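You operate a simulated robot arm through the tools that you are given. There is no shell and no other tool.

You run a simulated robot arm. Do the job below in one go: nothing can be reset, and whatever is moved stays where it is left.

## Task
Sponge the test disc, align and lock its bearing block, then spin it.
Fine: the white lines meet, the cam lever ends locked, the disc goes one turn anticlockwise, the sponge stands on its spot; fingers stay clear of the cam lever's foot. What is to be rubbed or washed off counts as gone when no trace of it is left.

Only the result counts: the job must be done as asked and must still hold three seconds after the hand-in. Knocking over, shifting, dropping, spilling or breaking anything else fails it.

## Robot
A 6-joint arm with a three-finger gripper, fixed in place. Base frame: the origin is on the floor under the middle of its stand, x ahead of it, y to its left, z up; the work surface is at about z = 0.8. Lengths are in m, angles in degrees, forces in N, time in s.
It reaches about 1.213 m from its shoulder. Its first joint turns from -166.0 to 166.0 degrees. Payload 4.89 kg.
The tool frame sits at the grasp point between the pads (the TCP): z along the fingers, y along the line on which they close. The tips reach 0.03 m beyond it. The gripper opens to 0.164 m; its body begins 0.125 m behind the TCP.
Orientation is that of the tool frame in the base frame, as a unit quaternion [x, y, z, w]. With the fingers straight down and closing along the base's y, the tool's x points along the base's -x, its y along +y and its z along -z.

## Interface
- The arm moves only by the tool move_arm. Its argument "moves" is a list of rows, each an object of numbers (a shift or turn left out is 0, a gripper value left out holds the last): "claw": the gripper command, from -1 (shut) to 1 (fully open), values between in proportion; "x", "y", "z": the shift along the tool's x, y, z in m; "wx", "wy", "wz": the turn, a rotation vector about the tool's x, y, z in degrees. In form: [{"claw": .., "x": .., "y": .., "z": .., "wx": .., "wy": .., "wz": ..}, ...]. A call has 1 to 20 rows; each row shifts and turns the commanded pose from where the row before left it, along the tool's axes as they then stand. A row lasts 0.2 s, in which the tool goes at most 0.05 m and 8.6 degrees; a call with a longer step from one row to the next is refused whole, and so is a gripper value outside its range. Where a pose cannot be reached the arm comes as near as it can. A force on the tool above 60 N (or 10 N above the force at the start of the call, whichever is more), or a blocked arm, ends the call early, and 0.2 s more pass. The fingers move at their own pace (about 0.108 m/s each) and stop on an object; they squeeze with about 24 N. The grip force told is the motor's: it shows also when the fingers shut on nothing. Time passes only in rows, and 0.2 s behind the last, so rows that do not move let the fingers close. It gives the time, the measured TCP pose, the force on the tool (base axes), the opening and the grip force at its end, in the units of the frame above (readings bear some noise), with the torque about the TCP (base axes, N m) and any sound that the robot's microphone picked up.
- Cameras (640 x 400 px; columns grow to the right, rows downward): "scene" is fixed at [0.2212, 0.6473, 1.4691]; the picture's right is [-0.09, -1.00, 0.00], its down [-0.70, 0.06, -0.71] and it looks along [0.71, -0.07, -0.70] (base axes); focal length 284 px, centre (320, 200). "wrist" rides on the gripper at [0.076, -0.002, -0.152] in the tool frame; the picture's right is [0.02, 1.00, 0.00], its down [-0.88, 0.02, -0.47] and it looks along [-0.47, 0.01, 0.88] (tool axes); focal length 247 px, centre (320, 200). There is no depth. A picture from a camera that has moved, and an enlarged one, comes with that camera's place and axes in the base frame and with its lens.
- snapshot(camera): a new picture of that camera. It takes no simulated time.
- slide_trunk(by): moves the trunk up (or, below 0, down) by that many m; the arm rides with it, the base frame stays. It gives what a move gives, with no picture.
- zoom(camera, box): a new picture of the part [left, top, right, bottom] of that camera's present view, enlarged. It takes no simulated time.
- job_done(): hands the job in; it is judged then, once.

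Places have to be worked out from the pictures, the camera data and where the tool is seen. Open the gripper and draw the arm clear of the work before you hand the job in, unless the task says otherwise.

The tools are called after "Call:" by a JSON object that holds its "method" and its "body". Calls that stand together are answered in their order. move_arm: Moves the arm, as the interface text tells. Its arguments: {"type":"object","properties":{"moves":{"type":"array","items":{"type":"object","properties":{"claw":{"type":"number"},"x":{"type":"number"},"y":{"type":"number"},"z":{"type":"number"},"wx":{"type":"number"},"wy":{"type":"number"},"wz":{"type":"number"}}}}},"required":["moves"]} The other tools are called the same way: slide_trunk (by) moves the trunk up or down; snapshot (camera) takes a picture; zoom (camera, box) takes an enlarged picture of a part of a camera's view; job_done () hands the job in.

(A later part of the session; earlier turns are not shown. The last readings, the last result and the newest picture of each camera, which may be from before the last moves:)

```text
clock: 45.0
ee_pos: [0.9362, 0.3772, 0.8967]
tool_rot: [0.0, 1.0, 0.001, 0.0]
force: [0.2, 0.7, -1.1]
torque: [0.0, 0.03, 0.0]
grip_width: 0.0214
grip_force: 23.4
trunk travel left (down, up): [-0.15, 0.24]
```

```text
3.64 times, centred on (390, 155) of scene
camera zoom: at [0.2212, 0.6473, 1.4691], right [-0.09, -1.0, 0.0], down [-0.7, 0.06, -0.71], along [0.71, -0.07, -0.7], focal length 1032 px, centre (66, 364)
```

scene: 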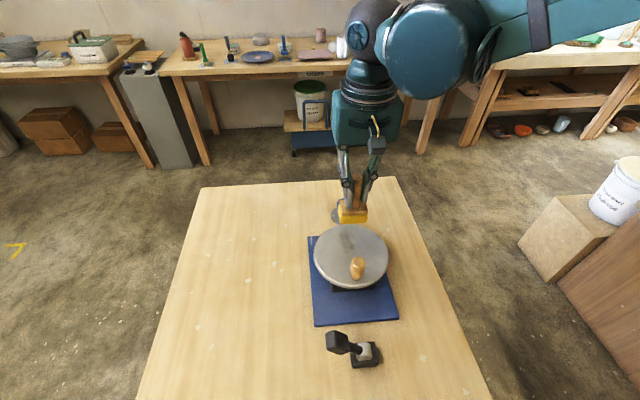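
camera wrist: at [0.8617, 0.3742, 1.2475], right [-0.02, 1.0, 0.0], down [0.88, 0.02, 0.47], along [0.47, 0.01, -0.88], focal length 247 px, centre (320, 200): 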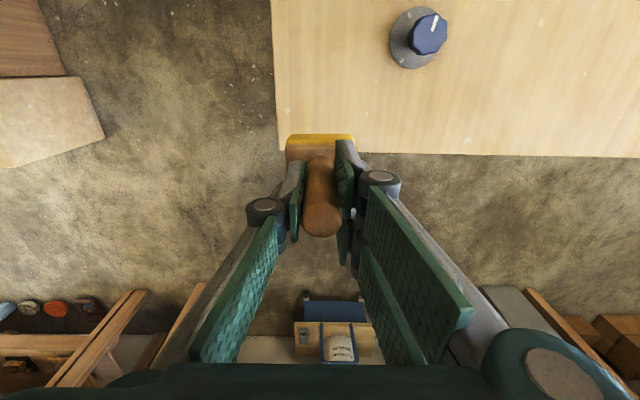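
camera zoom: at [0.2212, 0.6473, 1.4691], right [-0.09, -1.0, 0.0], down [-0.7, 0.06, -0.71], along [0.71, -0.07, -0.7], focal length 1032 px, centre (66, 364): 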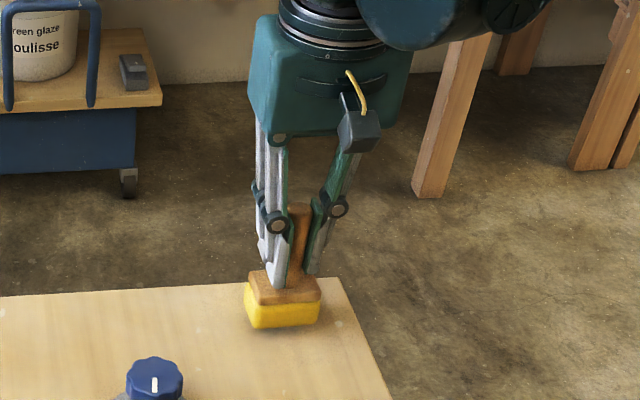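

Still hovering a few millimetres up; I'll creep down in small steps until it touches.

Call:
{"method": "move_arm", "body": {"moves": [{"z": 0.002}, {"z": 0.002}, {}]}}

Call:
{"method": "move_arm", "body": {"moves": [{"z": 0.001}, {}]}}

```text
clock: 45.8
ee_pos: [0.9387, 0.378, 0.8928]
tool_rot: [-0.001, 1.0, 0.0, 0.001]
force: [0.1, 0.0, -1.0]
torque: [0.02, -0.04, 0.0]
grip_width: 0.0214
grip_force: 23.7
trunk travel left (down, up): [-0.15, 0.24]
```

```text
clock: 46.4
ee_pos: [0.9371, 0.3774, 0.8927]
tool_rot: [0.001, 1.0, 0.0, 0.0]
force: [-1.1, -0.1, -1.2]
torque: [-0.01, -0.02, 0.03]
grip_width: 0.0216
grip_force: 23.9
trunk travel left (down, up): [-0.15, 0.24]
```

Call:
{"method": "move_arm", "body": {"moves": [{"z": 0.001}, {}]}}

Call:
{"method": "move_arm", "body": {"moves": [{"z": 0.0007}, {}]}}

```text
clock: 47.0
ee_pos: [0.9378, 0.3788, 0.892]
tool_rot: [0.0, 1.0, 0.0, 0.0]
force: [-0.6, 0.2, -0.8]
torque: [-0.03, 0.04, -0.03]
grip_width: 0.0216
grip_force: 24.2
trunk travel left (down, up): [-0.15, 0.24]
```

```text
clock: 47.6
ee_pos: [0.9367, 0.3778, 0.8912]
tool_rot: [-0.001, 1.0, 0.0, -0.001]
force: [-0.3, 0.2, -1.1]
torque: [0.0, -0.01, 0.02]
grip_width: 0.0215
grip_force: 23.8
trunk travel left (down, up): [-0.15, 0.24]
```

There's no contact yet, so I'll keep creeping.

Call:
{"method": "move_arm", "body": {"moves": [{"z": 0.0007}, {}]}}

Call:
{"method": "move_arm", "body": {"moves": [{"z": 0.0007}, {}]}}

Call:
{"method": "zoom", "body": {"camera": "scene", "box": [360, 150, 400, 200]}}

```text
clock: 48.2
ee_pos: [0.9374, 0.3774, 0.888]
tool_rot: [0.0, 1.0, 0.0, 0.0]
force: [0.3, 0.4, -1.7]
torque: [-0.03, 0.0, 0.01]
grip_width: 0.0215
grip_force: 23.7
trunk travel left (down, up): [-0.15, 0.24]
```

```text
clock: 48.8
ee_pos: [0.9369, 0.3781, 0.8893]
tool_rot: [0.0, 1.0, 0.0, 0.0]
force: [-0.4, 0.0, -0.4]
torque: [-0.03, 0.02, 0.0]
grip_width: 0.0216
grip_force: 24.5
trunk travel left (down, up): [-0.15, 0.24]
```

```text
8.00 times, centred on (380, 175) of scene
camera zoom: at [0.2212, 0.6473, 1.4691], right [-0.09, -1.0, 0.0], down [-0.7, 0.06, -0.71], along [0.71, -0.07, -0.7], focal length 2270 px, centre (-160, 400)
```

zoom: 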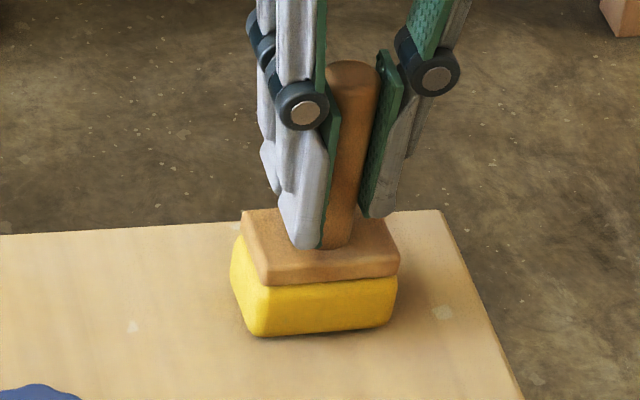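

The sponge is nearly in place in the picture, but there's no force rise yet. I'll continue with half-millimetre steps.

Call:
{"method": "move_arm", "body": {"moves": [{"z": 0.0006}, {}]}}

Call:
{"method": "move_arm", "body": {"moves": [{"z": 0.0006}, {}]}}

Call:
{"method": "zoom", "body": {"camera": "scene", "box": [370, 175, 395, 195]}}

```text
clock: 49.4
ee_pos: [0.9373, 0.3779, 0.8886]
tool_rot: [0.001, 1.0, 0.0, 0.0]
force: [0.5, -0.1, -1.1]
torque: [-0.01, 0.03, 0.01]
grip_width: 0.0213
grip_force: 23.8
trunk travel left (down, up): [-0.15, 0.24]
```

```text
clock: 50.0
ee_pos: [0.9364, 0.3775, 0.8866]
tool_rot: [0.0, 1.0, 0.0, -0.001]
force: [3.8, 1.5, 9.1]
torque: [0.07, -0.18, -0.01]
grip_width: 0.0211
grip_force: 23.9
trunk travel left (down, up): [-0.15, 0.24]
```

```text
16.00 times, centred on (382, 185) of scene
camera zoom: at [0.2212, 0.6473, 1.4691], right [-0.09, -1.0, 0.0], down [-0.7, 0.06, -0.71], along [0.71, -0.07, -0.7], focal length 4539 px, centre (-680, 440)
```

zoom: 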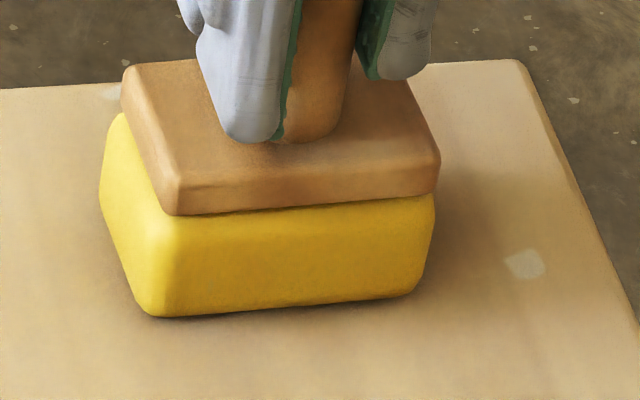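

Contact with the table is felt at 9 N. I'll open the fingers a little, let the sponge settle, and check it.

Call:
{"method": "move_arm", "body": {"moves": [{"claw": -0.5}, {"claw": -0.5}, {"claw": -0.2}, {"claw": 0.2}]}}

Call:
{"method": "zoom", "body": {"camera": "scene", "box": [360, 150, 400, 200]}}

Call:
{"method": "snapshot", "body": {"camera": "wrist"}}

```text
clock: 51.0
ee_pos: [0.9366, 0.3778, 0.8874]
tool_rot: [0.0, 1.0, 0.0, -0.001]
force: [-1.3, -0.9, 0.6]
torque: [0.04, 0.01, 0.0]
grip_width: 0.0984
grip_force: 0.0
trunk travel left (down, up): [-0.15, 0.24]
```

```text
8.00 times, centred on (380, 175) of scene
camera zoom: at [0.2212, 0.6473, 1.4691], right [-0.09, -1.0, 0.0], down [-0.7, 0.06, -0.71], along [0.71, -0.07, -0.7], focal length 2270 px, centre (-160, 400)
```

zoom: 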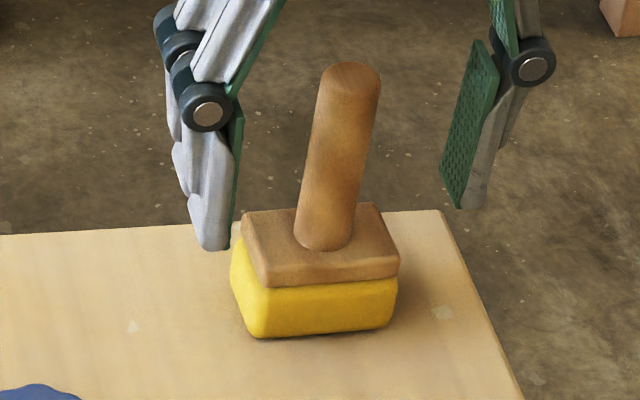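

```text
taken
camera wrist: at [0.861, 0.3759, 1.0395], right [-0.02, 1.0, 0.0], down [0.88, 0.02, 0.47], along [0.47, 0.01, -0.88], focal length 247 px, centre (320, 200)
```

wrist: 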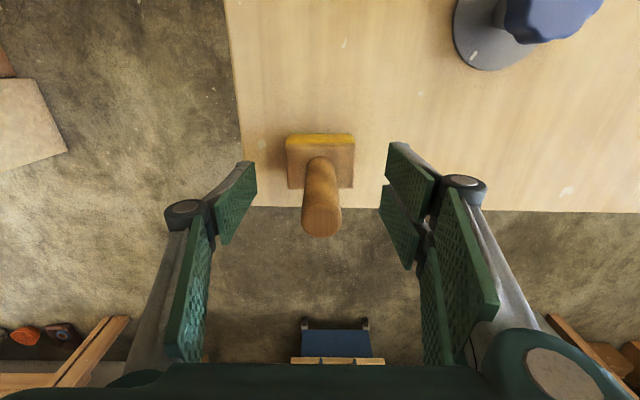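

The sponge stands upright within about 3 mm of its original place. I'll open fully, rise straight up and go toward the block to examine it.

Call:
{"method": "move_arm", "body": {"moves": [{"claw": 1}, {"claw": 1}, {"z": -0.03}, {"z": -0.045}, {"z": -0.045}, {"z": -0.045}, {"z": -0.045}, {}]}}

Call:
{"method": "zoom", "body": {"camera": "scene", "box": [360, 150, 400, 200]}}

```text
clock: 52.8
ee_pos: [0.9356, 0.3772, 1.0989]
tool_rot: [0.0, 1.0, 0.001, 0.0]
force: [-0.8, 0.5, 0.4]
torque: [0.04, -0.04, 0.0]
grip_width: 0.1641
grip_force: 0.1
trunk travel left (down, up): [-0.15, 0.24]
```

```text
8.00 times, centred on (380, 175) of scene
camera zoom: at [0.2212, 0.6473, 1.4691], right [-0.09, -1.0, 0.0], down [-0.7, 0.06, -0.71], along [0.71, -0.07, -0.7], focal length 2270 px, centre (-160, 400)
```

zoom: 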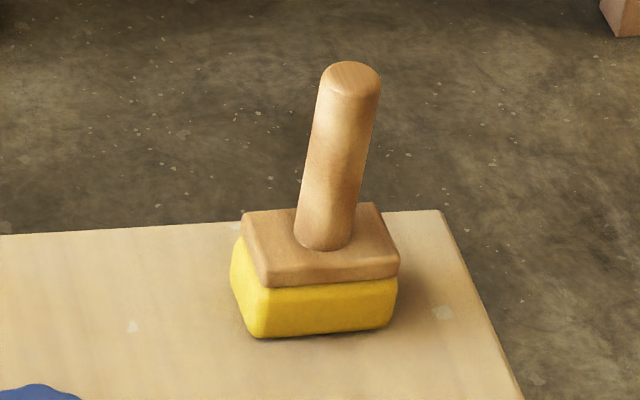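

The sponge is fine. Now I'll go to the −y side, low and close, to view the block's line under the disc.

Call:
{"method": "move_arm", "body": {"moves": [{"x": 0.0445, "y": -0.0134}, {"x": 0.0445, "y": -0.0134}, {"x": 0.0445, "y": -0.0134}, {"x": 0.0445, "y": -0.0134}, {"x": 0.0445, "y": -0.0134}, {"x": 0.0445, "y": -0.0134}, {"x": 0.0445, "y": -0.0134}, {"x": 0.0445, "y": -0.0134}, {"z": 0.04}, {"z": 0.04}, {}]}}

Call:
{"method": "move_arm", "body": {"moves": [{"wz": -8.2}, {"wz": -8.2}, {"wz": -8.2}, {"wz": -8.2}, {"wz": -8.2}, {"wz": -8.2}, {"wz": -8.2}, {"wz": -8.2}, {"wz": -8.2}, {"wz": -8.2}, {"wz": -8}, {"wy": -8}, {"wy": -8}, {"wy": -8}, {"wy": -8}, {"wy": -8}, {"wy": -5}, {}]}}

Call:
{"method": "snapshot", "body": {"camera": "wrist"}}

```text
clock: 55.2
ee_pos: [0.581, 0.2707, 1.016]
tool_rot: [0.0, 1.0, 0.0, 0.002]
force: [-0.5, 0.4, -0.5]
torque: [-0.04, 0.03, 0.01]
grip_width: 0.1641
grip_force: 0.1
trunk travel left (down, up): [-0.15, 0.24]
```

```text
clock: 59.0
ee_pos: [0.5801, 0.2703, 1.0183]
tool_rot: [-0.653, 0.653, 0.27, 0.271]
force: [-0.1, -0.7, 0.1]
torque: [-0.03, 0.01, 0.04]
grip_width: 0.164
grip_force: 0.2
trunk travel left (down, up): [-0.15, 0.24]
```

```text
taken
camera wrist: at [0.5831, 0.1085, 1.071], right [-1.0, -0.01, -0.02], down [-0.02, 0.29, 0.96], along [-0.01, 0.96, -0.29], focal length 247 px, centre (320, 200)
```

wrist: 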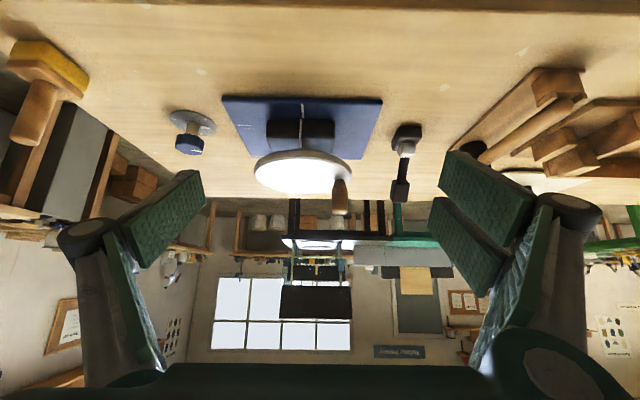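

Call:
{"method": "zoom", "body": {"camera": "wrist", "box": [250, 85, 360, 195]}}

Call:
{"method": "zoom", "body": {"camera": "wrist", "box": [270, 92, 330, 160]}}

Call:
{"method": "zoom", "body": {"camera": "wrist", "box": [375, 110, 435, 215]}}

Call:
{"method": "zoom", "body": {"camera": "wrist", "box": [155, 95, 235, 165]}}

```text
3.64 times, centred on (305, 140) of wrist
camera zoom: at [0.5831, 0.1085, 1.071], right [-1.0, -0.01, -0.02], down [-0.02, 0.29, 0.96], along [-0.01, 0.96, -0.29], focal length 898 px, centre (374, 418)
```

zoom: 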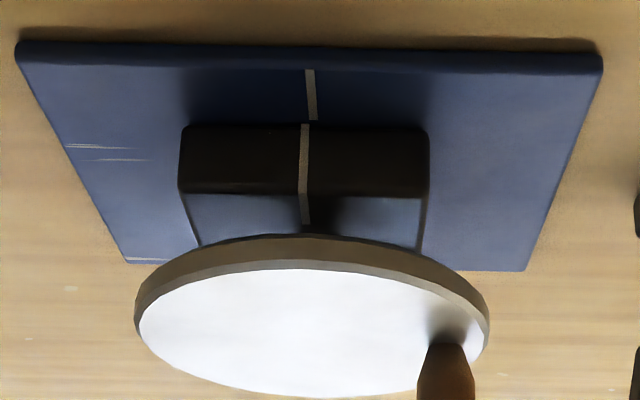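

```text
5.88 times, centred on (300, 126) of wrist
camera zoom: at [0.5831, 0.1085, 1.071], right [-1.0, -0.01, -0.02], down [-0.02, 0.29, 0.96], along [-0.01, 0.96, -0.29], focal length 1453 px, centre (438, 635)
```

zoom: 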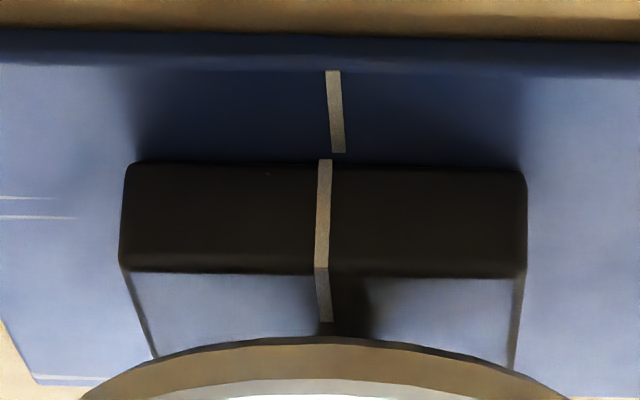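

```text
3.81 times, centred on (405, 162) of wrist
camera zoom: at [0.5831, 0.1085, 1.071], right [-1.0, -0.01, -0.02], down [-0.02, 0.29, 0.96], along [-0.01, 0.96, -0.29], focal length 941 px, centre (-4, 343)
```

zoom: 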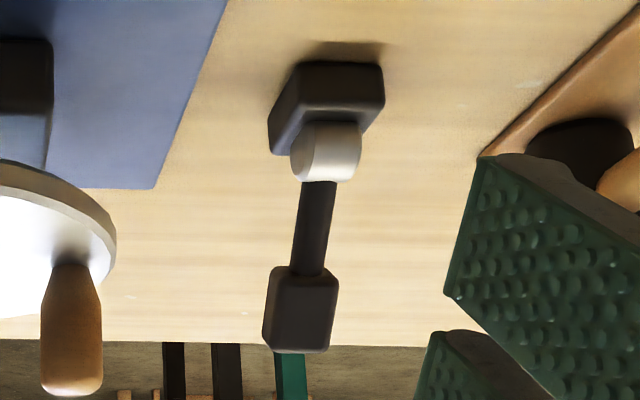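

```text
5.71 times, centred on (195, 130) of wrist
camera zoom: at [0.5831, 0.1085, 1.071], right [-1.0, -0.01, -0.02], down [-0.02, 0.29, 0.96], along [-0.01, 0.96, -0.29], focal length 1411 px, centre (1034, 600)
```

zoom: 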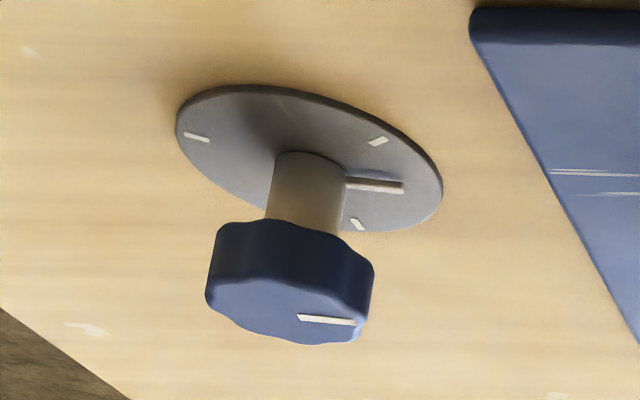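

The block's line sits about 4.5 mm to the +x side of the plate line. The simplest way to shift it −x seems to be holding the disc's peg with the fingers closing along x and moving it radially. I'll straighten up and go above the peg with the gripper partly open.

Call:
{"method": "move_arm", "body": {"moves": [{"wy": 8}, {"wy": 8}, {"wy": 8}, {"wy": 8}, {"wy": 8}, {"wy": 5}, {"z": -0.04}, {"z": -0.045}, {"z": -0.02}, {"claw": -0.1, "x": -0.044, "y": 0.006}, {"x": -0.044, "y": 0.006}, {"x": -0.044, "y": 0.006}, {"x": -0.044, "y": 0.006}, {"x": -0.044, "y": 0.006}, {"x": -0.044, "y": 0.006}, {}]}}

Call:
{"method": "snapshot", "body": {"camera": "wrist"}}

Call:
{"method": "snapshot", "body": {"camera": "scene"}}

```text
clock: 62.4
ee_pos: [0.5451, 0.5337, 1.1222]
tool_rot: [-0.706, 0.708, 0.001, 0.0]
force: [0.8, 0.9, 0.0]
torque: [-0.05, 0.05, 0.01]
grip_width: 0.0738
grip_force: 0.1
trunk travel left (down, up): [-0.15, 0.24]
```

```text
taken
camera wrist: at [0.5471, 0.4587, 1.2749], right [-1.0, -0.02, 0.0], down [-0.02, 0.88, 0.47], along [-0.01, 0.47, -0.88], focal length 247 px, centre (320, 200)
```

wrist: 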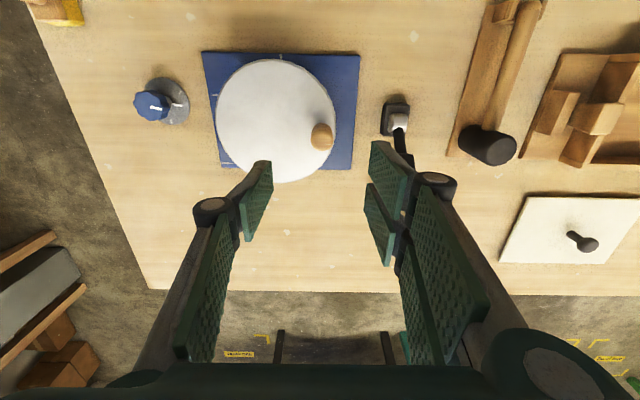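

```text
taken
```

scene: 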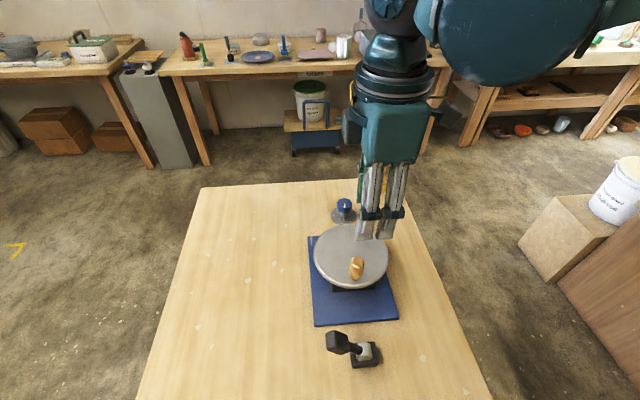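

I'll zoom in to measure the peg and disc from this viewpoint.

Call:
{"method": "zoom", "body": {"camera": "wrist", "box": [200, 45, 370, 185]}}

Call:
{"method": "zoom", "body": {"camera": "wrist", "box": [290, 105, 350, 165]}}

```text
2.86 times, centred on (285, 115) of wrist
camera zoom: at [0.5471, 0.4587, 1.2749], right [-1.0, -0.02, 0.0], down [-0.02, 0.88, 0.47], along [-0.01, 0.47, -0.88], focal length 706 px, centre (420, 443)
```

zoom: 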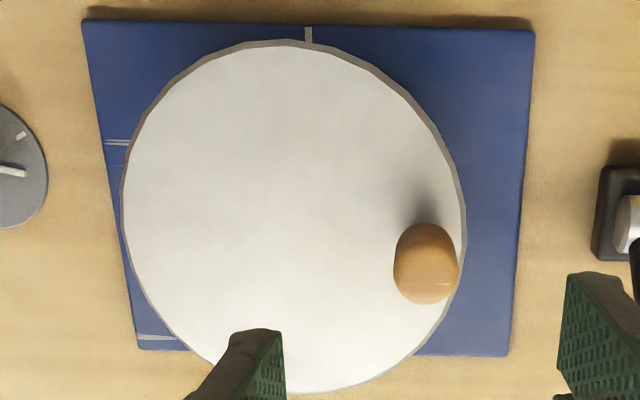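

```text
6.67 times, centred on (320, 135) of wrist
camera zoom: at [0.5471, 0.4587, 1.2749], right [-1.0, -0.02, 0.0], down [-0.02, 0.88, 0.47], along [-0.01, 0.47, -0.88], focal length 1646 px, centre (320, 633)
```

zoom: 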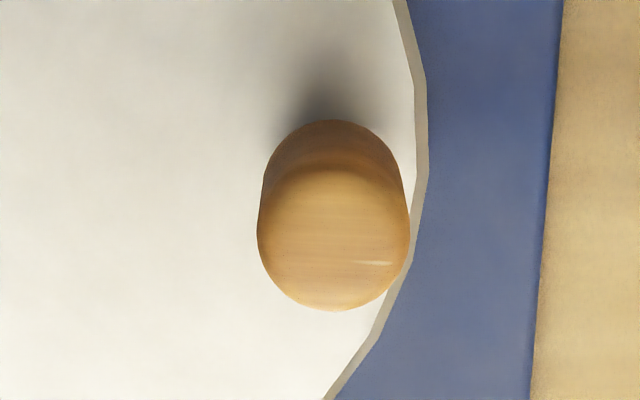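

The peg axis measures about (0.543, 0.5385) with diameter 28 mm. The disc centre is (0.610, 0.539), giving a crank radius of about 0.067. I'll descend around the peg with the tips above the disc surface.

Call:
{"method": "move_arm", "body": {"moves": [{"x": -0.005, "y": 0.002, "z": 0.03}, {"z": 0.04}, {"z": 0.04}, {"z": 0.04}, {"z": 0.022}, {}]}}

Call:
{"method": "snapshot", "body": {"camera": "wrist"}}

Call:
{"method": "zoom", "body": {"camera": "scene", "box": [300, 200, 410, 300]}}

```text
clock: 63.8
ee_pos: [0.5427, 0.5402, 0.949]
tool_rot: [-0.707, 0.707, 0.0, 0.0]
force: [0.0, -0.3, 0.3]
torque: [0.01, -0.01, 0.01]
grip_width: 0.074
grip_force: 0.1
trunk travel left (down, up): [-0.15, 0.24]
```

```text
taken
camera wrist: at [0.5452, 0.4634, 1.1018], right [-1.0, -0.02, 0.0], down [-0.02, 0.88, 0.47], along [-0.01, 0.47, -0.88], focal length 247 px, centre (320, 200)
```

wrist: 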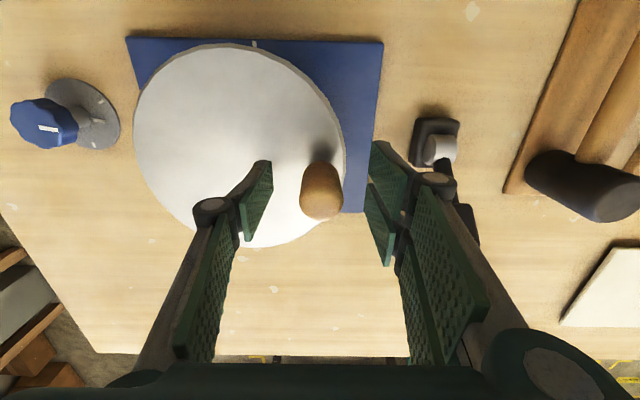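

```text
4.00 times, centred on (355, 250) of scene
camera zoom: at [0.2212, 0.6473, 1.4691], right [-0.09, -1.0, 0.0], down [-0.7, 0.06, -0.71], along [0.71, -0.07, -0.7], focal length 1135 px, centre (180, 0)
```

zoom: 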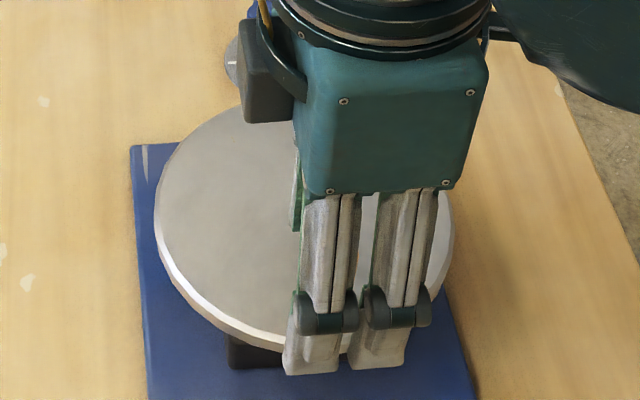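

The peg is between the pads, so I'll close on it.

Call:
{"method": "move_arm", "body": {"moves": [{"claw": -1}, {"claw": -1}, {"claw": -1}, {"claw": -1}]}}

Call:
{"method": "zoom", "body": {"camera": "wrist", "box": [120, 20, 400, 270]}}

```text
clock: 64.8
ee_pos: [0.5424, 0.5398, 0.9498]
tool_rot: [-0.707, 0.707, 0.0, 0.0]
force: [-6.9, 0.4, -6.9]
torque: [0.07, 0.17, -0.03]
grip_width: 0.0286
grip_force: 45.4
trunk travel left (down, up): [-0.15, 0.24]
```

```text
1.60 times, centred on (260, 145) of wrist
camera zoom: at [0.5449, 0.4635, 1.1019], right [-1.0, -0.02, 0.0], down [-0.02, 0.88, 0.47], along [-0.01, 0.47, -0.88], focal length 395 px, centre (416, 288)
```

zoom: 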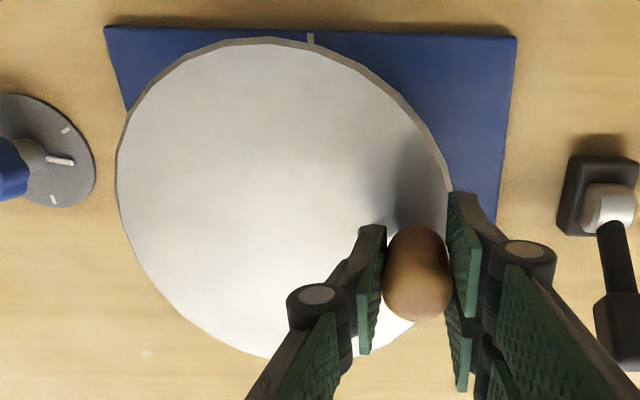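

The peg is held at 28.6 mm width. I'll let it settle and then pull −x (tool +y) in small steps, watching the reaction force.

Call:
{"method": "move_arm", "body": {"moves": [{}, {"y": 0.001}, {}]}}

Call:
{"method": "move_arm", "body": {"moves": [{"y": 0.001}, {}]}}

```text
clock: 65.6
ee_pos: [0.5427, 0.54, 0.9492]
tool_rot: [-0.706, 0.708, 0.0, 0.0]
force: [3.5, -1.1, -11.2]
torque: [-0.04, -0.18, -0.14]
grip_width: 0.0286
grip_force: 45.1
trunk travel left (down, up): [-0.15, 0.24]
```

```text
clock: 66.2
ee_pos: [0.5429, 0.5392, 0.9503]
tool_rot: [-0.707, 0.707, 0.0, 0.0]
force: [20.3, 1.7, -7.8]
torque: [0.0, -0.7, 0.01]
grip_width: 0.0284
grip_force: 45.3
trunk travel left (down, up): [-0.15, 0.24]
```

20 N of pull and no movement yet. I'll step a bit further, carefully.

Call:
{"method": "move_arm", "body": {"moves": [{"y": 0.001}, {}]}}

Call:
{"method": "move_arm", "body": {"moves": [{"y": 0.0008}, {}]}}

Call:
{"method": "zoom", "body": {"camera": "wrist", "box": [200, 20, 320, 100]}}

```text
clock: 66.8
ee_pos: [0.5427, 0.54, 0.9502]
tool_rot: [-0.707, 0.707, 0.0, 0.0]
force: [45.5, 3.0, 3.1]
torque: [0.01, -1.33, 0.07]
grip_width: 0.0285
grip_force: 45.2
trunk travel left (down, up): [-0.15, 0.24]
```

```text
clock: 67.3
ee_pos: [0.5432, 0.5403, 0.9508]
tool_rot: [-0.707, 0.707, -0.001, 0.0]
force: [13.9, -1.7, -10.1]
torque: [0.08, -0.05, 0.02]
grip_width: 0.0286
grip_force: 45.0
trunk travel left (down, up): [-0.15, 0.24]
stopped in row 2: the force on the tool passed its limit at 61 N (the readings are from after the stop); the commanded pose is now the measured one
```

```text
5.00 times, centred on (260, 60) of wrist
camera zoom: at [0.5441, 0.4632, 1.102], right [-1.0, -0.02, 0.0], down [-0.02, 0.88, 0.47], along [-0.01, 0.47, -0.88], focal length 1235 px, centre (620, 900)
```

zoom: 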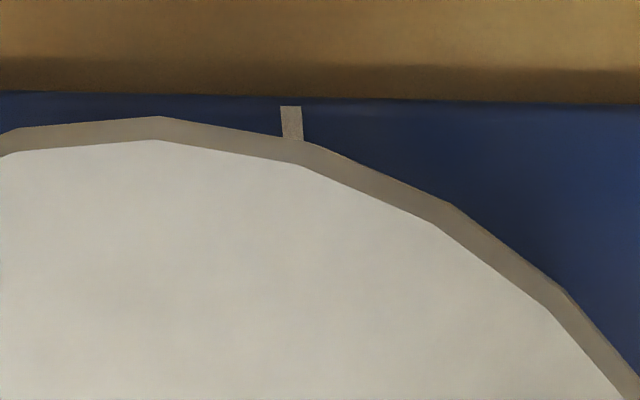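

The block holds against 60 N, so it can't be pushed by hand. The knob, lying in line with the slide, must be its adjusting screw. I'll release the peg, rise, and go over to look at the knob.

Call:
{"method": "move_arm", "body": {"moves": [{"claw": -0.3}, {"claw": -0.1}, {"claw": -0.1}, {"z": -0.03}, {"z": -0.045}, {"z": -0.045}, {"z": -0.045}, {}]}}

Call:
{"method": "zoom", "body": {"camera": "scene", "box": [300, 210, 400, 300]}}

```text
clock: 69.1
ee_pos: [0.5395, 0.5385, 1.1158]
tool_rot: [-0.706, 0.708, -0.001, 0.001]
force: [0.5, -1.0, 1.0]
torque: [0.07, -0.06, -0.04]
grip_width: 0.0738
grip_force: 0.0
trunk travel left (down, up): [-0.15, 0.24]
```

```text
4.44 times, centred on (350, 255) of scene
camera zoom: at [0.2212, 0.6473, 1.4691], right [-0.09, -1.0, 0.0], down [-0.7, 0.06, -0.71], along [0.71, -0.07, -0.7], focal length 1261 px, centre (187, -44)
```

zoom: 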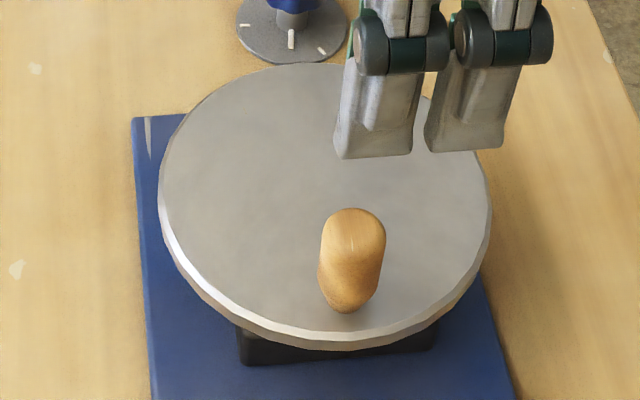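

The disc and peg are unchanged. I'll move above the knob and turn the tool back to its default yaw.

Call:
{"method": "move_arm", "body": {"moves": [{"x": 0.00375, "y": -0.0456}, {"x": 0.00375, "y": -0.0456}, {"x": 0.00375, "y": -0.0456}, {"x": 0.00375, "y": -0.0456}, {"x": 0.00375, "y": -0.0456}, {"x": 0.00375, "y": -0.0456}, {"wz": 8.2, "claw": 0.22}, {"wz": 8.2}, {"wz": 8.2}, {"wz": 8.2}, {"wz": 8.2}, {"wz": 8.2}, {"wz": 8.2}, {"wz": 8.2}, {"wz": 8.2}, {"wz": 8.2}, {"wz": 8}, {}]}}

Call:
{"method": "snapshot", "body": {"camera": "wrist"}}

Call:
{"method": "zoom", "body": {"camera": "wrist", "box": [270, 90, 370, 200]}}

```text
clock: 72.9
ee_pos: [0.8131, 0.5163, 1.1158]
tool_rot: [0.002, 1.0, 0.0, 0.001]
force: [-0.5, -0.1, -0.1]
torque: [0.04, 0.0, 0.01]
grip_width: 0.0999
grip_force: 0.0
trunk travel left (down, up): [-0.15, 0.24]
```

```text
taken
camera wrist: at [0.7377, 0.5152, 1.2682], right [-0.02, 1.0, 0.0], down [0.88, 0.02, 0.48], along [0.48, 0.01, -0.88], focal length 247 px, centre (320, 200)
```

wrist: 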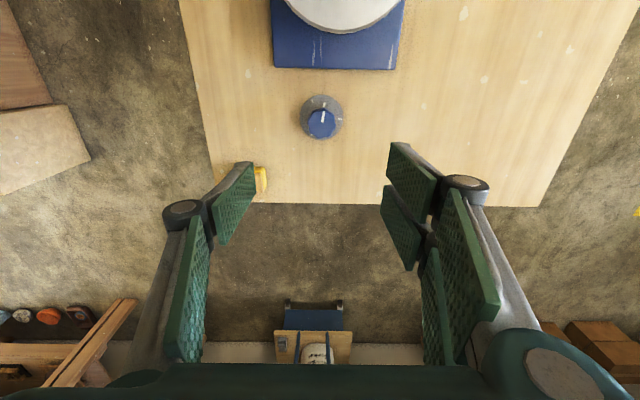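

```text
3.64 times, centred on (320, 145) of wrist
camera zoom: at [0.7377, 0.5152, 1.2682], right [-0.02, 1.0, 0.0], down [0.88, 0.02, 0.48], along [0.48, 0.01, -0.88], focal length 898 px, centre (320, 400)
```

zoom: 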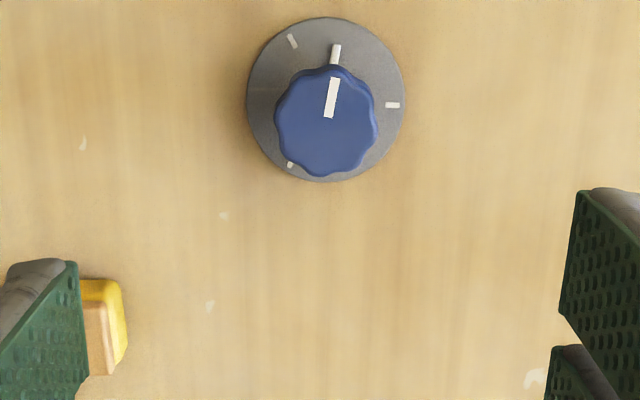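

The knob axis is at about (0.818, 0.519), diameter about 45 mm, and its pointer is aimed roughly −x. I'll come lower and re-measure before grasping.

Call:
{"method": "move_arm", "body": {"moves": [{"x": -0.004, "y": 0.003, "z": 0.04}, {"z": 0.045}, {"z": 0.045}, {"z": 0.03}, {}]}}

Call:
{"method": "zoom", "body": {"camera": "wrist", "box": [220, 80, 420, 240]}}

Call:
{"method": "zoom", "body": {"camera": "scene", "box": [310, 150, 390, 230]}}

```text
clock: 74.1
ee_pos: [0.819, 0.5195, 0.9547]
tool_rot: [0.001, 1.0, 0.0, 0.001]
force: [0.5, 0.4, -1.2]
torque: [-0.03, 0.03, 0.01]
grip_width: 0.1001
grip_force: 0.1
trunk travel left (down, up): [-0.15, 0.24]
```

```text
2.50 times, centred on (320, 160) of wrist
camera zoom: at [0.7425, 0.5178, 1.1067], right [-0.02, 1.0, 0.0], down [0.88, 0.02, 0.48], along [0.48, 0.01, -0.88], focal length 617 px, centre (320, 300)
```

zoom: 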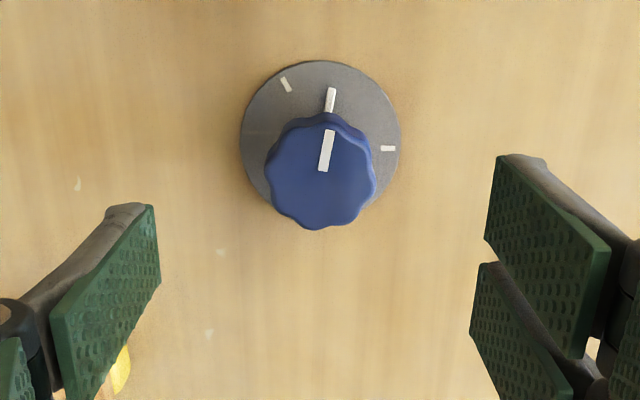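

```text
5.00 times, centred on (350, 190) of scene
camera zoom: at [0.2212, 0.6473, 1.4691], right [-0.09, -1.0, 0.0], down [-0.7, 0.06, -0.71], along [0.71, -0.07, -0.7], focal length 1418 px, centre (170, 250)
```

zoom: 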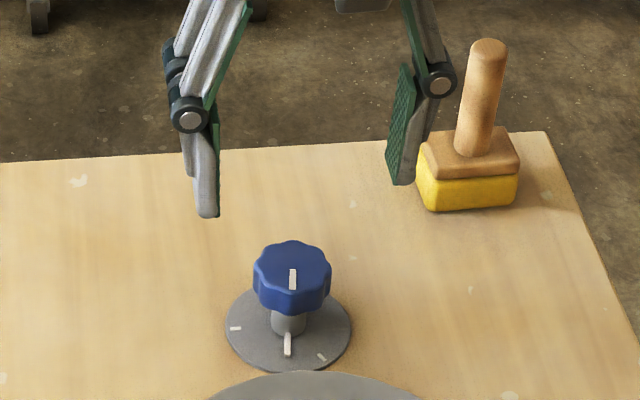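

The knob axis is at about (0.817, 0.519) and the TCP is nearly over it. I'll go down to grip height (TCP z ≈ 0.858) and close on the knob.

Call:
{"method": "move_arm", "body": {"moves": [{"x": 0.001, "z": 0.04}, {"z": 0.04}, {"z": 0.017}, {}]}}

Call:
{"method": "zoom", "body": {"camera": "scene", "box": [310, 150, 390, 230]}}

Call:
{"method": "zoom", "body": {"camera": "wrist", "box": [220, 80, 420, 280]}}

```text
clock: 75.1
ee_pos: [0.8173, 0.5196, 0.8593]
tool_rot: [0.001, 1.0, -0.001, 0.001]
force: [-0.1, -0.3, 0.0]
torque: [0.0, 0.04, 0.0]
grip_width: 0.1001
grip_force: 0.0
trunk travel left (down, up): [-0.15, 0.24]
```

```text
5.00 times, centred on (350, 190) of scene
camera zoom: at [0.2212, 0.6473, 1.4691], right [-0.09, -1.0, 0.0], down [-0.7, 0.06, -0.71], along [0.71, -0.07, -0.7], focal length 1418 px, centre (170, 250)
```

zoom: 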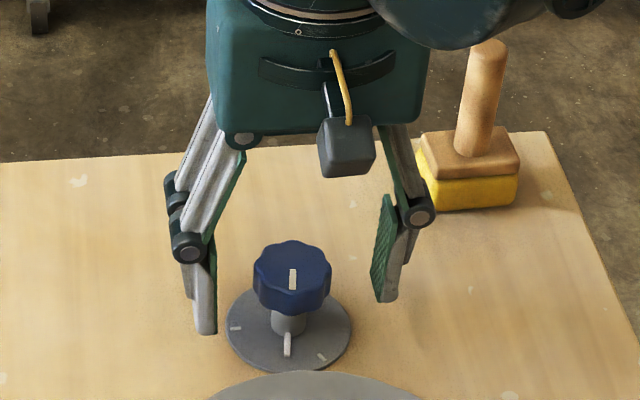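

```text
2.00 times, centred on (320, 180) of wrist
camera zoom: at [0.7417, 0.5172, 1.0109], right [-0.02, 1.0, 0.0], down [0.88, 0.02, 0.48], along [0.48, 0.01, -0.88], focal length 494 px, centre (320, 240)
```

zoom: 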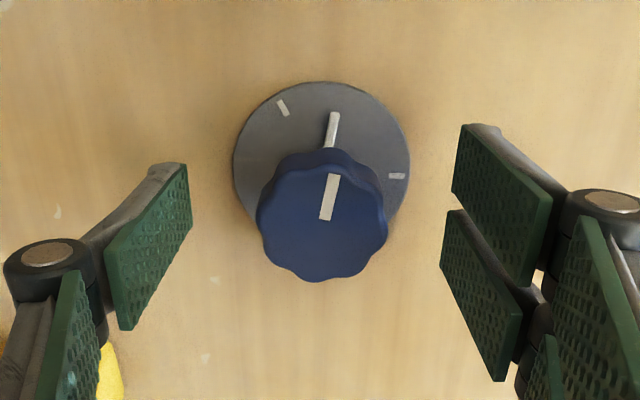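

The fingers flank the knob, so I'll close on it.

Call:
{"method": "move_arm", "body": {"moves": [{"claw": -1}, {"claw": -1}, {"claw": -1}, {"claw": -1}, {}]}}

Call:
{"method": "zoom", "body": {"camera": "wrist", "box": [220, 80, 420, 280]}}

```text
clock: 76.3
ee_pos: [0.8183, 0.5184, 0.8591]
tool_rot: [0.001, 1.0, -0.001, 0.001]
force: [2.5, 10.1, 0.3]
torque: [0.28, -0.04, 0.03]
grip_width: 0.0444
grip_force: 44.9
trunk travel left (down, up): [-0.15, 0.24]
```

```text
2.00 times, centred on (320, 180) of wrist
camera zoom: at [0.7415, 0.5176, 1.0113], right [-0.02, 1.0, 0.0], down [0.88, 0.02, 0.48], along [0.48, 0.01, -0.88], focal length 494 px, centre (320, 240)
```

zoom: 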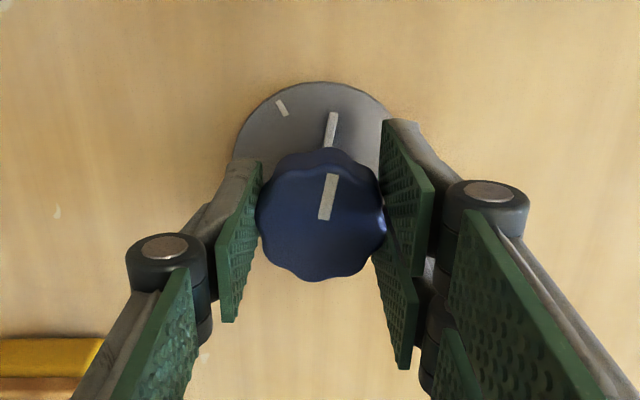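

The knob is gripped at 44 mm. Before turning I'll take strongly zoomed reference pictures of the disc rim and block edge against the plate.

Call:
{"method": "zoom", "body": {"camera": "scene", "box": [325, 275, 365, 300]}}

Call:
{"method": "move_arm", "body": {"moves": [{"y": 0.0006, "wz": 5}, {"wz": 5}, {"wz": 5}, {}]}}

Call:
{"method": "zoom", "body": {"camera": "scene", "box": [325, 275, 365, 300]}}

Call:
{"method": "zoom", "body": {"camera": "wrist", "box": [220, 80, 420, 280]}}

```text
16.00 times, centred on (345, 288) of scene
camera zoom: at [0.2212, 0.6473, 1.4691], right [-0.09, -1.0, 0.0], down [-0.7, 0.06, -0.71], along [0.71, -0.07, -0.7], focal length 4539 px, centre (-80, -1200)
```

zoom: 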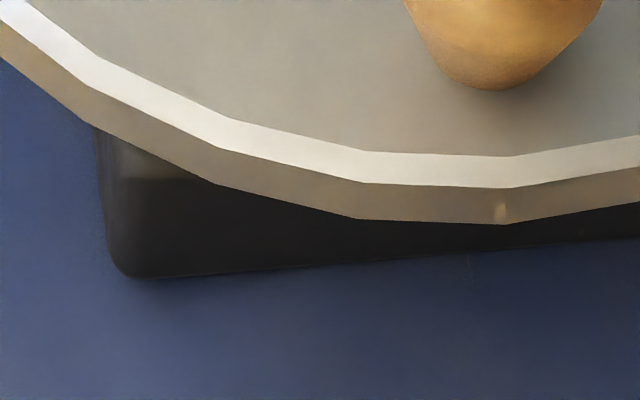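

```text
clock: 77.3
ee_pos: [0.8197, 0.5203, 0.8596]
tool_rot: [0.132, 0.991, -0.001, 0.002]
force: [3.8, 9.9, 6.3]
torque: [0.22, -0.06, -0.02]
grip_width: 0.0442
grip_force: 44.6
trunk travel left (down, up): [-0.15, 0.24]
```

```text
16.00 times, centred on (345, 288) of scene
camera zoom: at [0.2212, 0.6473, 1.4691], right [-0.09, -1.0, 0.0], down [-0.7, 0.06, -0.71], along [0.71, -0.07, -0.7], focal length 4539 px, centre (-80, -1200)
```

zoom: 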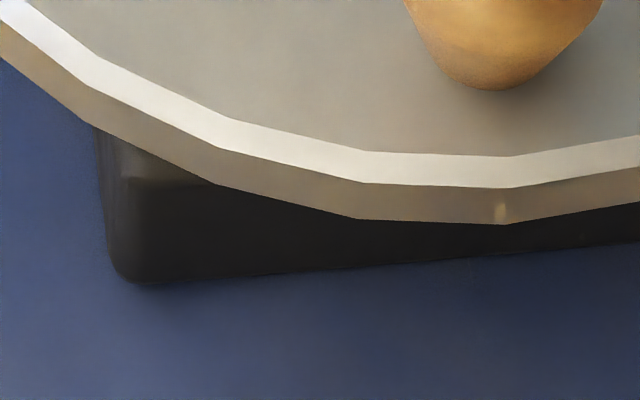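

```text
2.00 times, centred on (320, 180) of wrist
camera zoom: at [0.7437, 0.5381, 1.0113], right [0.24, 0.97, 0.0], down [0.85, -0.21, 0.48], along [0.46, -0.11, -0.88], focal length 494 px, centre (320, 240)
```

zoom: 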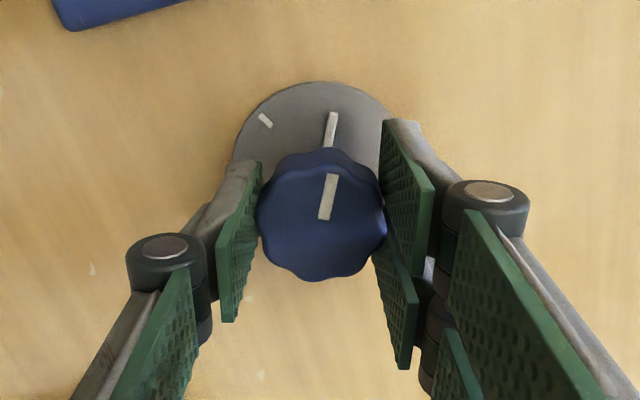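

The knob turns cleanly, and the block's near edge moved about 1 mm toward −x per 15°, which is the right way (the disc itself stays put). I'll turn 30° further the same way and re-check.

Call:
{"method": "move_arm", "body": {"moves": [{"wz": 5}, {"wz": 5}, {"wz": 5}, {"wz": 5}, {"wz": 5}, {"wz": 5}, {}]}}

Call:
{"method": "zoom", "body": {"camera": "scene", "box": [325, 275, 365, 300]}}

Call:
{"method": "zoom", "body": {"camera": "wrist", "box": [220, 80, 420, 280]}}

```text
clock: 78.9
ee_pos: [0.8186, 0.5208, 0.8604]
tool_rot: [0.383, 0.924, 0.001, 0.002]
force: [21.4, 24.1, 21.0]
torque: [0.7, -0.74, 0.07]
grip_width: 0.0444
grip_force: 44.8
trunk travel left (down, up): [-0.15, 0.24]
```

```text
16.00 times, centred on (345, 288) of scene
camera zoom: at [0.2212, 0.6473, 1.4691], right [-0.09, -1.0, 0.0], down [-0.7, 0.06, -0.71], along [0.71, -0.07, -0.7], focal length 4539 px, centre (-80, -1200)
```

zoom: 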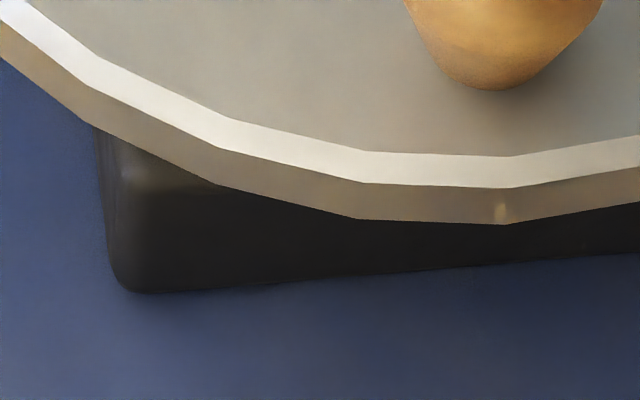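

```text
2.00 times, centred on (320, 180) of wrist
camera zoom: at [0.7631, 0.5736, 1.0113], right [0.69, 0.72, 0.0], down [0.63, -0.61, 0.47], along [0.34, -0.33, -0.88], focal length 494 px, centre (320, 240)
```

zoom: 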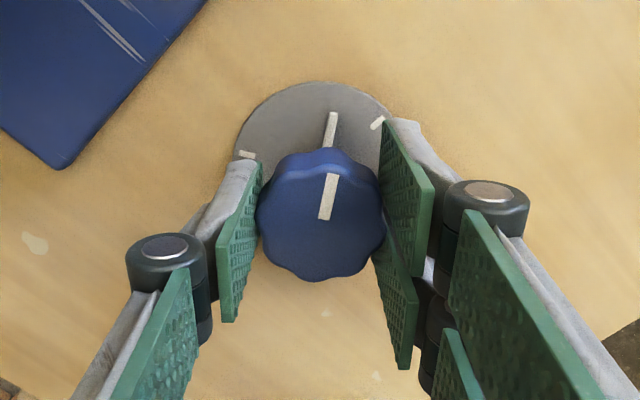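

That's about 2.5 mm of travel for 45°, so roughly 36° more is needed. I'll ease the side load and turn another 32°.

Call:
{"method": "move_arm", "body": {"moves": [{"y": 0.001, "z": -0.0008}, {"wz": 5}, {"wz": 5}, {"wz": 5}, {"wz": 5}, {"wz": 6}, {"wz": 6}, {}]}}

Call:
{"method": "zoom", "body": {"camera": "scene", "box": [325, 275, 365, 300]}}

Call:
{"method": "zoom", "body": {"camera": "wrist", "box": [220, 80, 420, 280]}}

```text
clock: 80.7
ee_pos: [0.8184, 0.5217, 0.8606]
tool_rot: [0.623, 0.782, 0.001, 0.001]
force: [23.2, 22.0, 3.2]
torque: [0.67, -0.69, 0.06]
grip_width: 0.0445
grip_force: 44.7
trunk travel left (down, up): [-0.15, 0.24]
```

```text
16.00 times, centred on (345, 288) of scene
camera zoom: at [0.2212, 0.6473, 1.4691], right [-0.09, -1.0, 0.0], down [-0.7, 0.06, -0.71], along [0.71, -0.07, -0.7], focal length 4539 px, centre (-80, -1200)
```

zoom: 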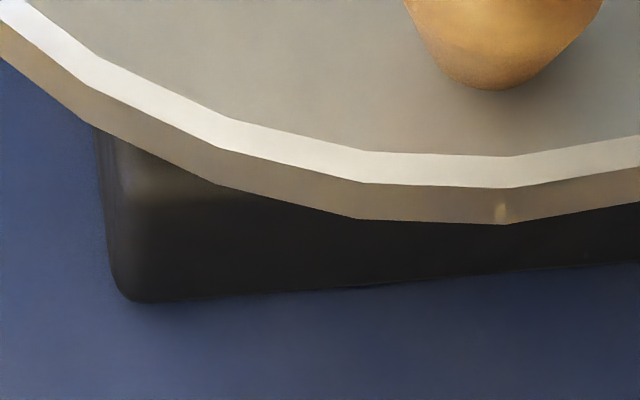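

```text
2.00 times, centred on (320, 180) of wrist
camera zoom: at [0.8007, 0.5956, 1.0113], right [0.97, 0.24, 0.0], down [0.21, -0.85, 0.47], along [0.12, -0.46, -0.88], focal length 494 px, centre (320, 240)
```

zoom: 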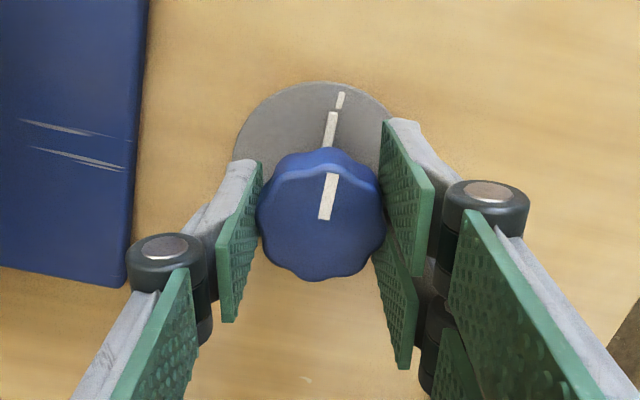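

The knob's pointer is coming up to the dial's +y tick, and the block has moved about 4.0 mm of the 4.5 mm. I'll relieve the side load, turn about 4.5° more, and release so I can inspect the lines.

Call:
{"method": "move_arm", "body": {"moves": [{"x": 0.0006, "y": 0.001}, {"wz": 4.5}, {}, {}]}}

Call:
{"method": "zoom", "body": {"camera": "scene", "box": [325, 275, 365, 300]}}

Call:
{"method": "zoom", "body": {"camera": "wrist", "box": [280, 100, 380, 220]}}

```text
clock: 81.7
ee_pos: [0.819, 0.5213, 0.8601]
tool_rot: [0.653, 0.757, 0.0, 0.002]
force: [7.5, 6.9, -10.7]
torque: [0.08, -0.13, 0.01]
grip_width: 0.0444
grip_force: 45.1
trunk travel left (down, up): [-0.15, 0.24]
```

```text
16.00 times, centred on (345, 288) of scene
camera zoom: at [0.2212, 0.6473, 1.4691], right [-0.09, -1.0, 0.0], down [-0.7, 0.06, -0.71], along [0.71, -0.07, -0.7], focal length 4539 px, centre (-80, -1200)
```

zoom: 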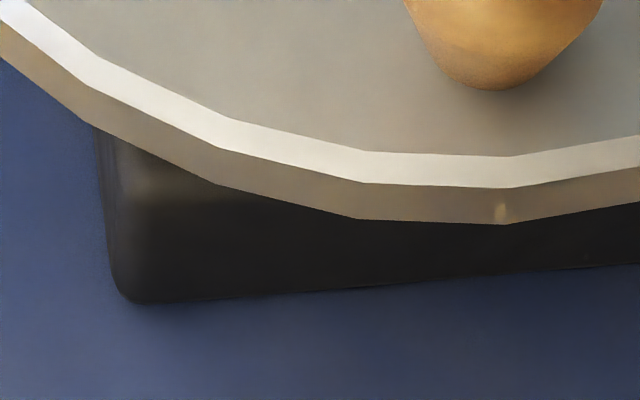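

```text
3.33 times, centred on (330, 160) of wrist
camera zoom: at [0.807, 0.597, 1.0113], right [0.99, 0.17, 0.0], down [0.15, -0.87, 0.47], along [0.08, -0.47, -0.88], focal length 823 px, centre (287, 333)
```

zoom: 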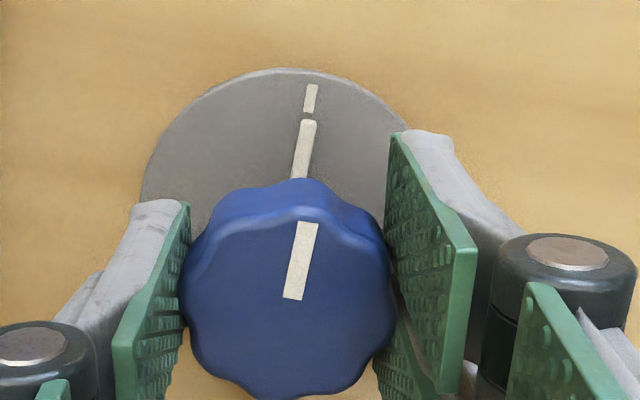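

The pointer bar and tick are collinear. I'll open carefully, rise, and check the block line from the −y side.

Call:
{"method": "move_arm", "body": {"moves": [{"claw": -0.2}, {"claw": 0.2}, {"claw": 0.22}, {"z": -0.03}, {"z": -0.045}, {"z": -0.045}, {"z": -0.045}, {}]}}

Call:
{"method": "zoom", "body": {"camera": "wrist", "box": [260, 80, 380, 200]}}

Call:
{"method": "zoom", "body": {"camera": "scene", "box": [325, 275, 365, 300]}}

```text
clock: 83.5
ee_pos: [0.8194, 0.5218, 1.0238]
tool_rot: [0.653, 0.757, 0.001, 0.001]
force: [-0.2, -0.7, 0.4]
torque: [0.04, -0.05, -0.01]
grip_width: 0.1
grip_force: 0.0
trunk travel left (down, up): [-0.15, 0.24]
```

```text
3.33 times, centred on (320, 140) of wrist
camera zoom: at [0.8068, 0.5969, 1.1769], right [0.99, 0.17, 0.0], down [0.15, -0.87, 0.47], along [0.08, -0.47, -0.88], focal length 823 px, centre (320, 400)
```

zoom: 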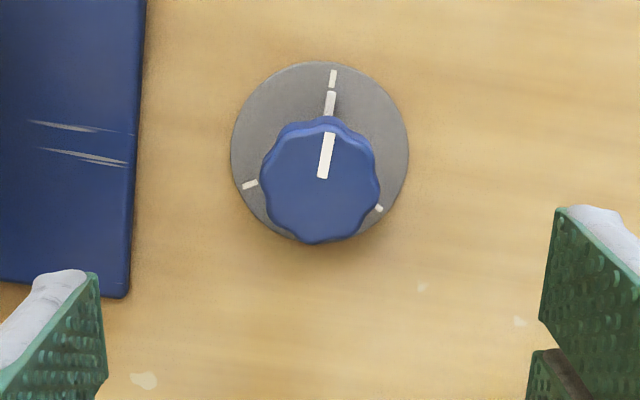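

```text
16.00 times, centred on (345, 288) of scene
camera zoom: at [0.2212, 0.6473, 1.4691], right [-0.09, -1.0, 0.0], down [-0.7, 0.06, -0.71], along [0.71, -0.07, -0.7], focal length 4539 px, centre (-80, -1200)
```

zoom: 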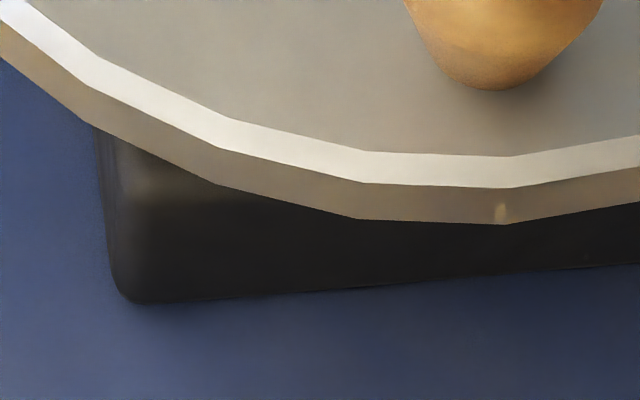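

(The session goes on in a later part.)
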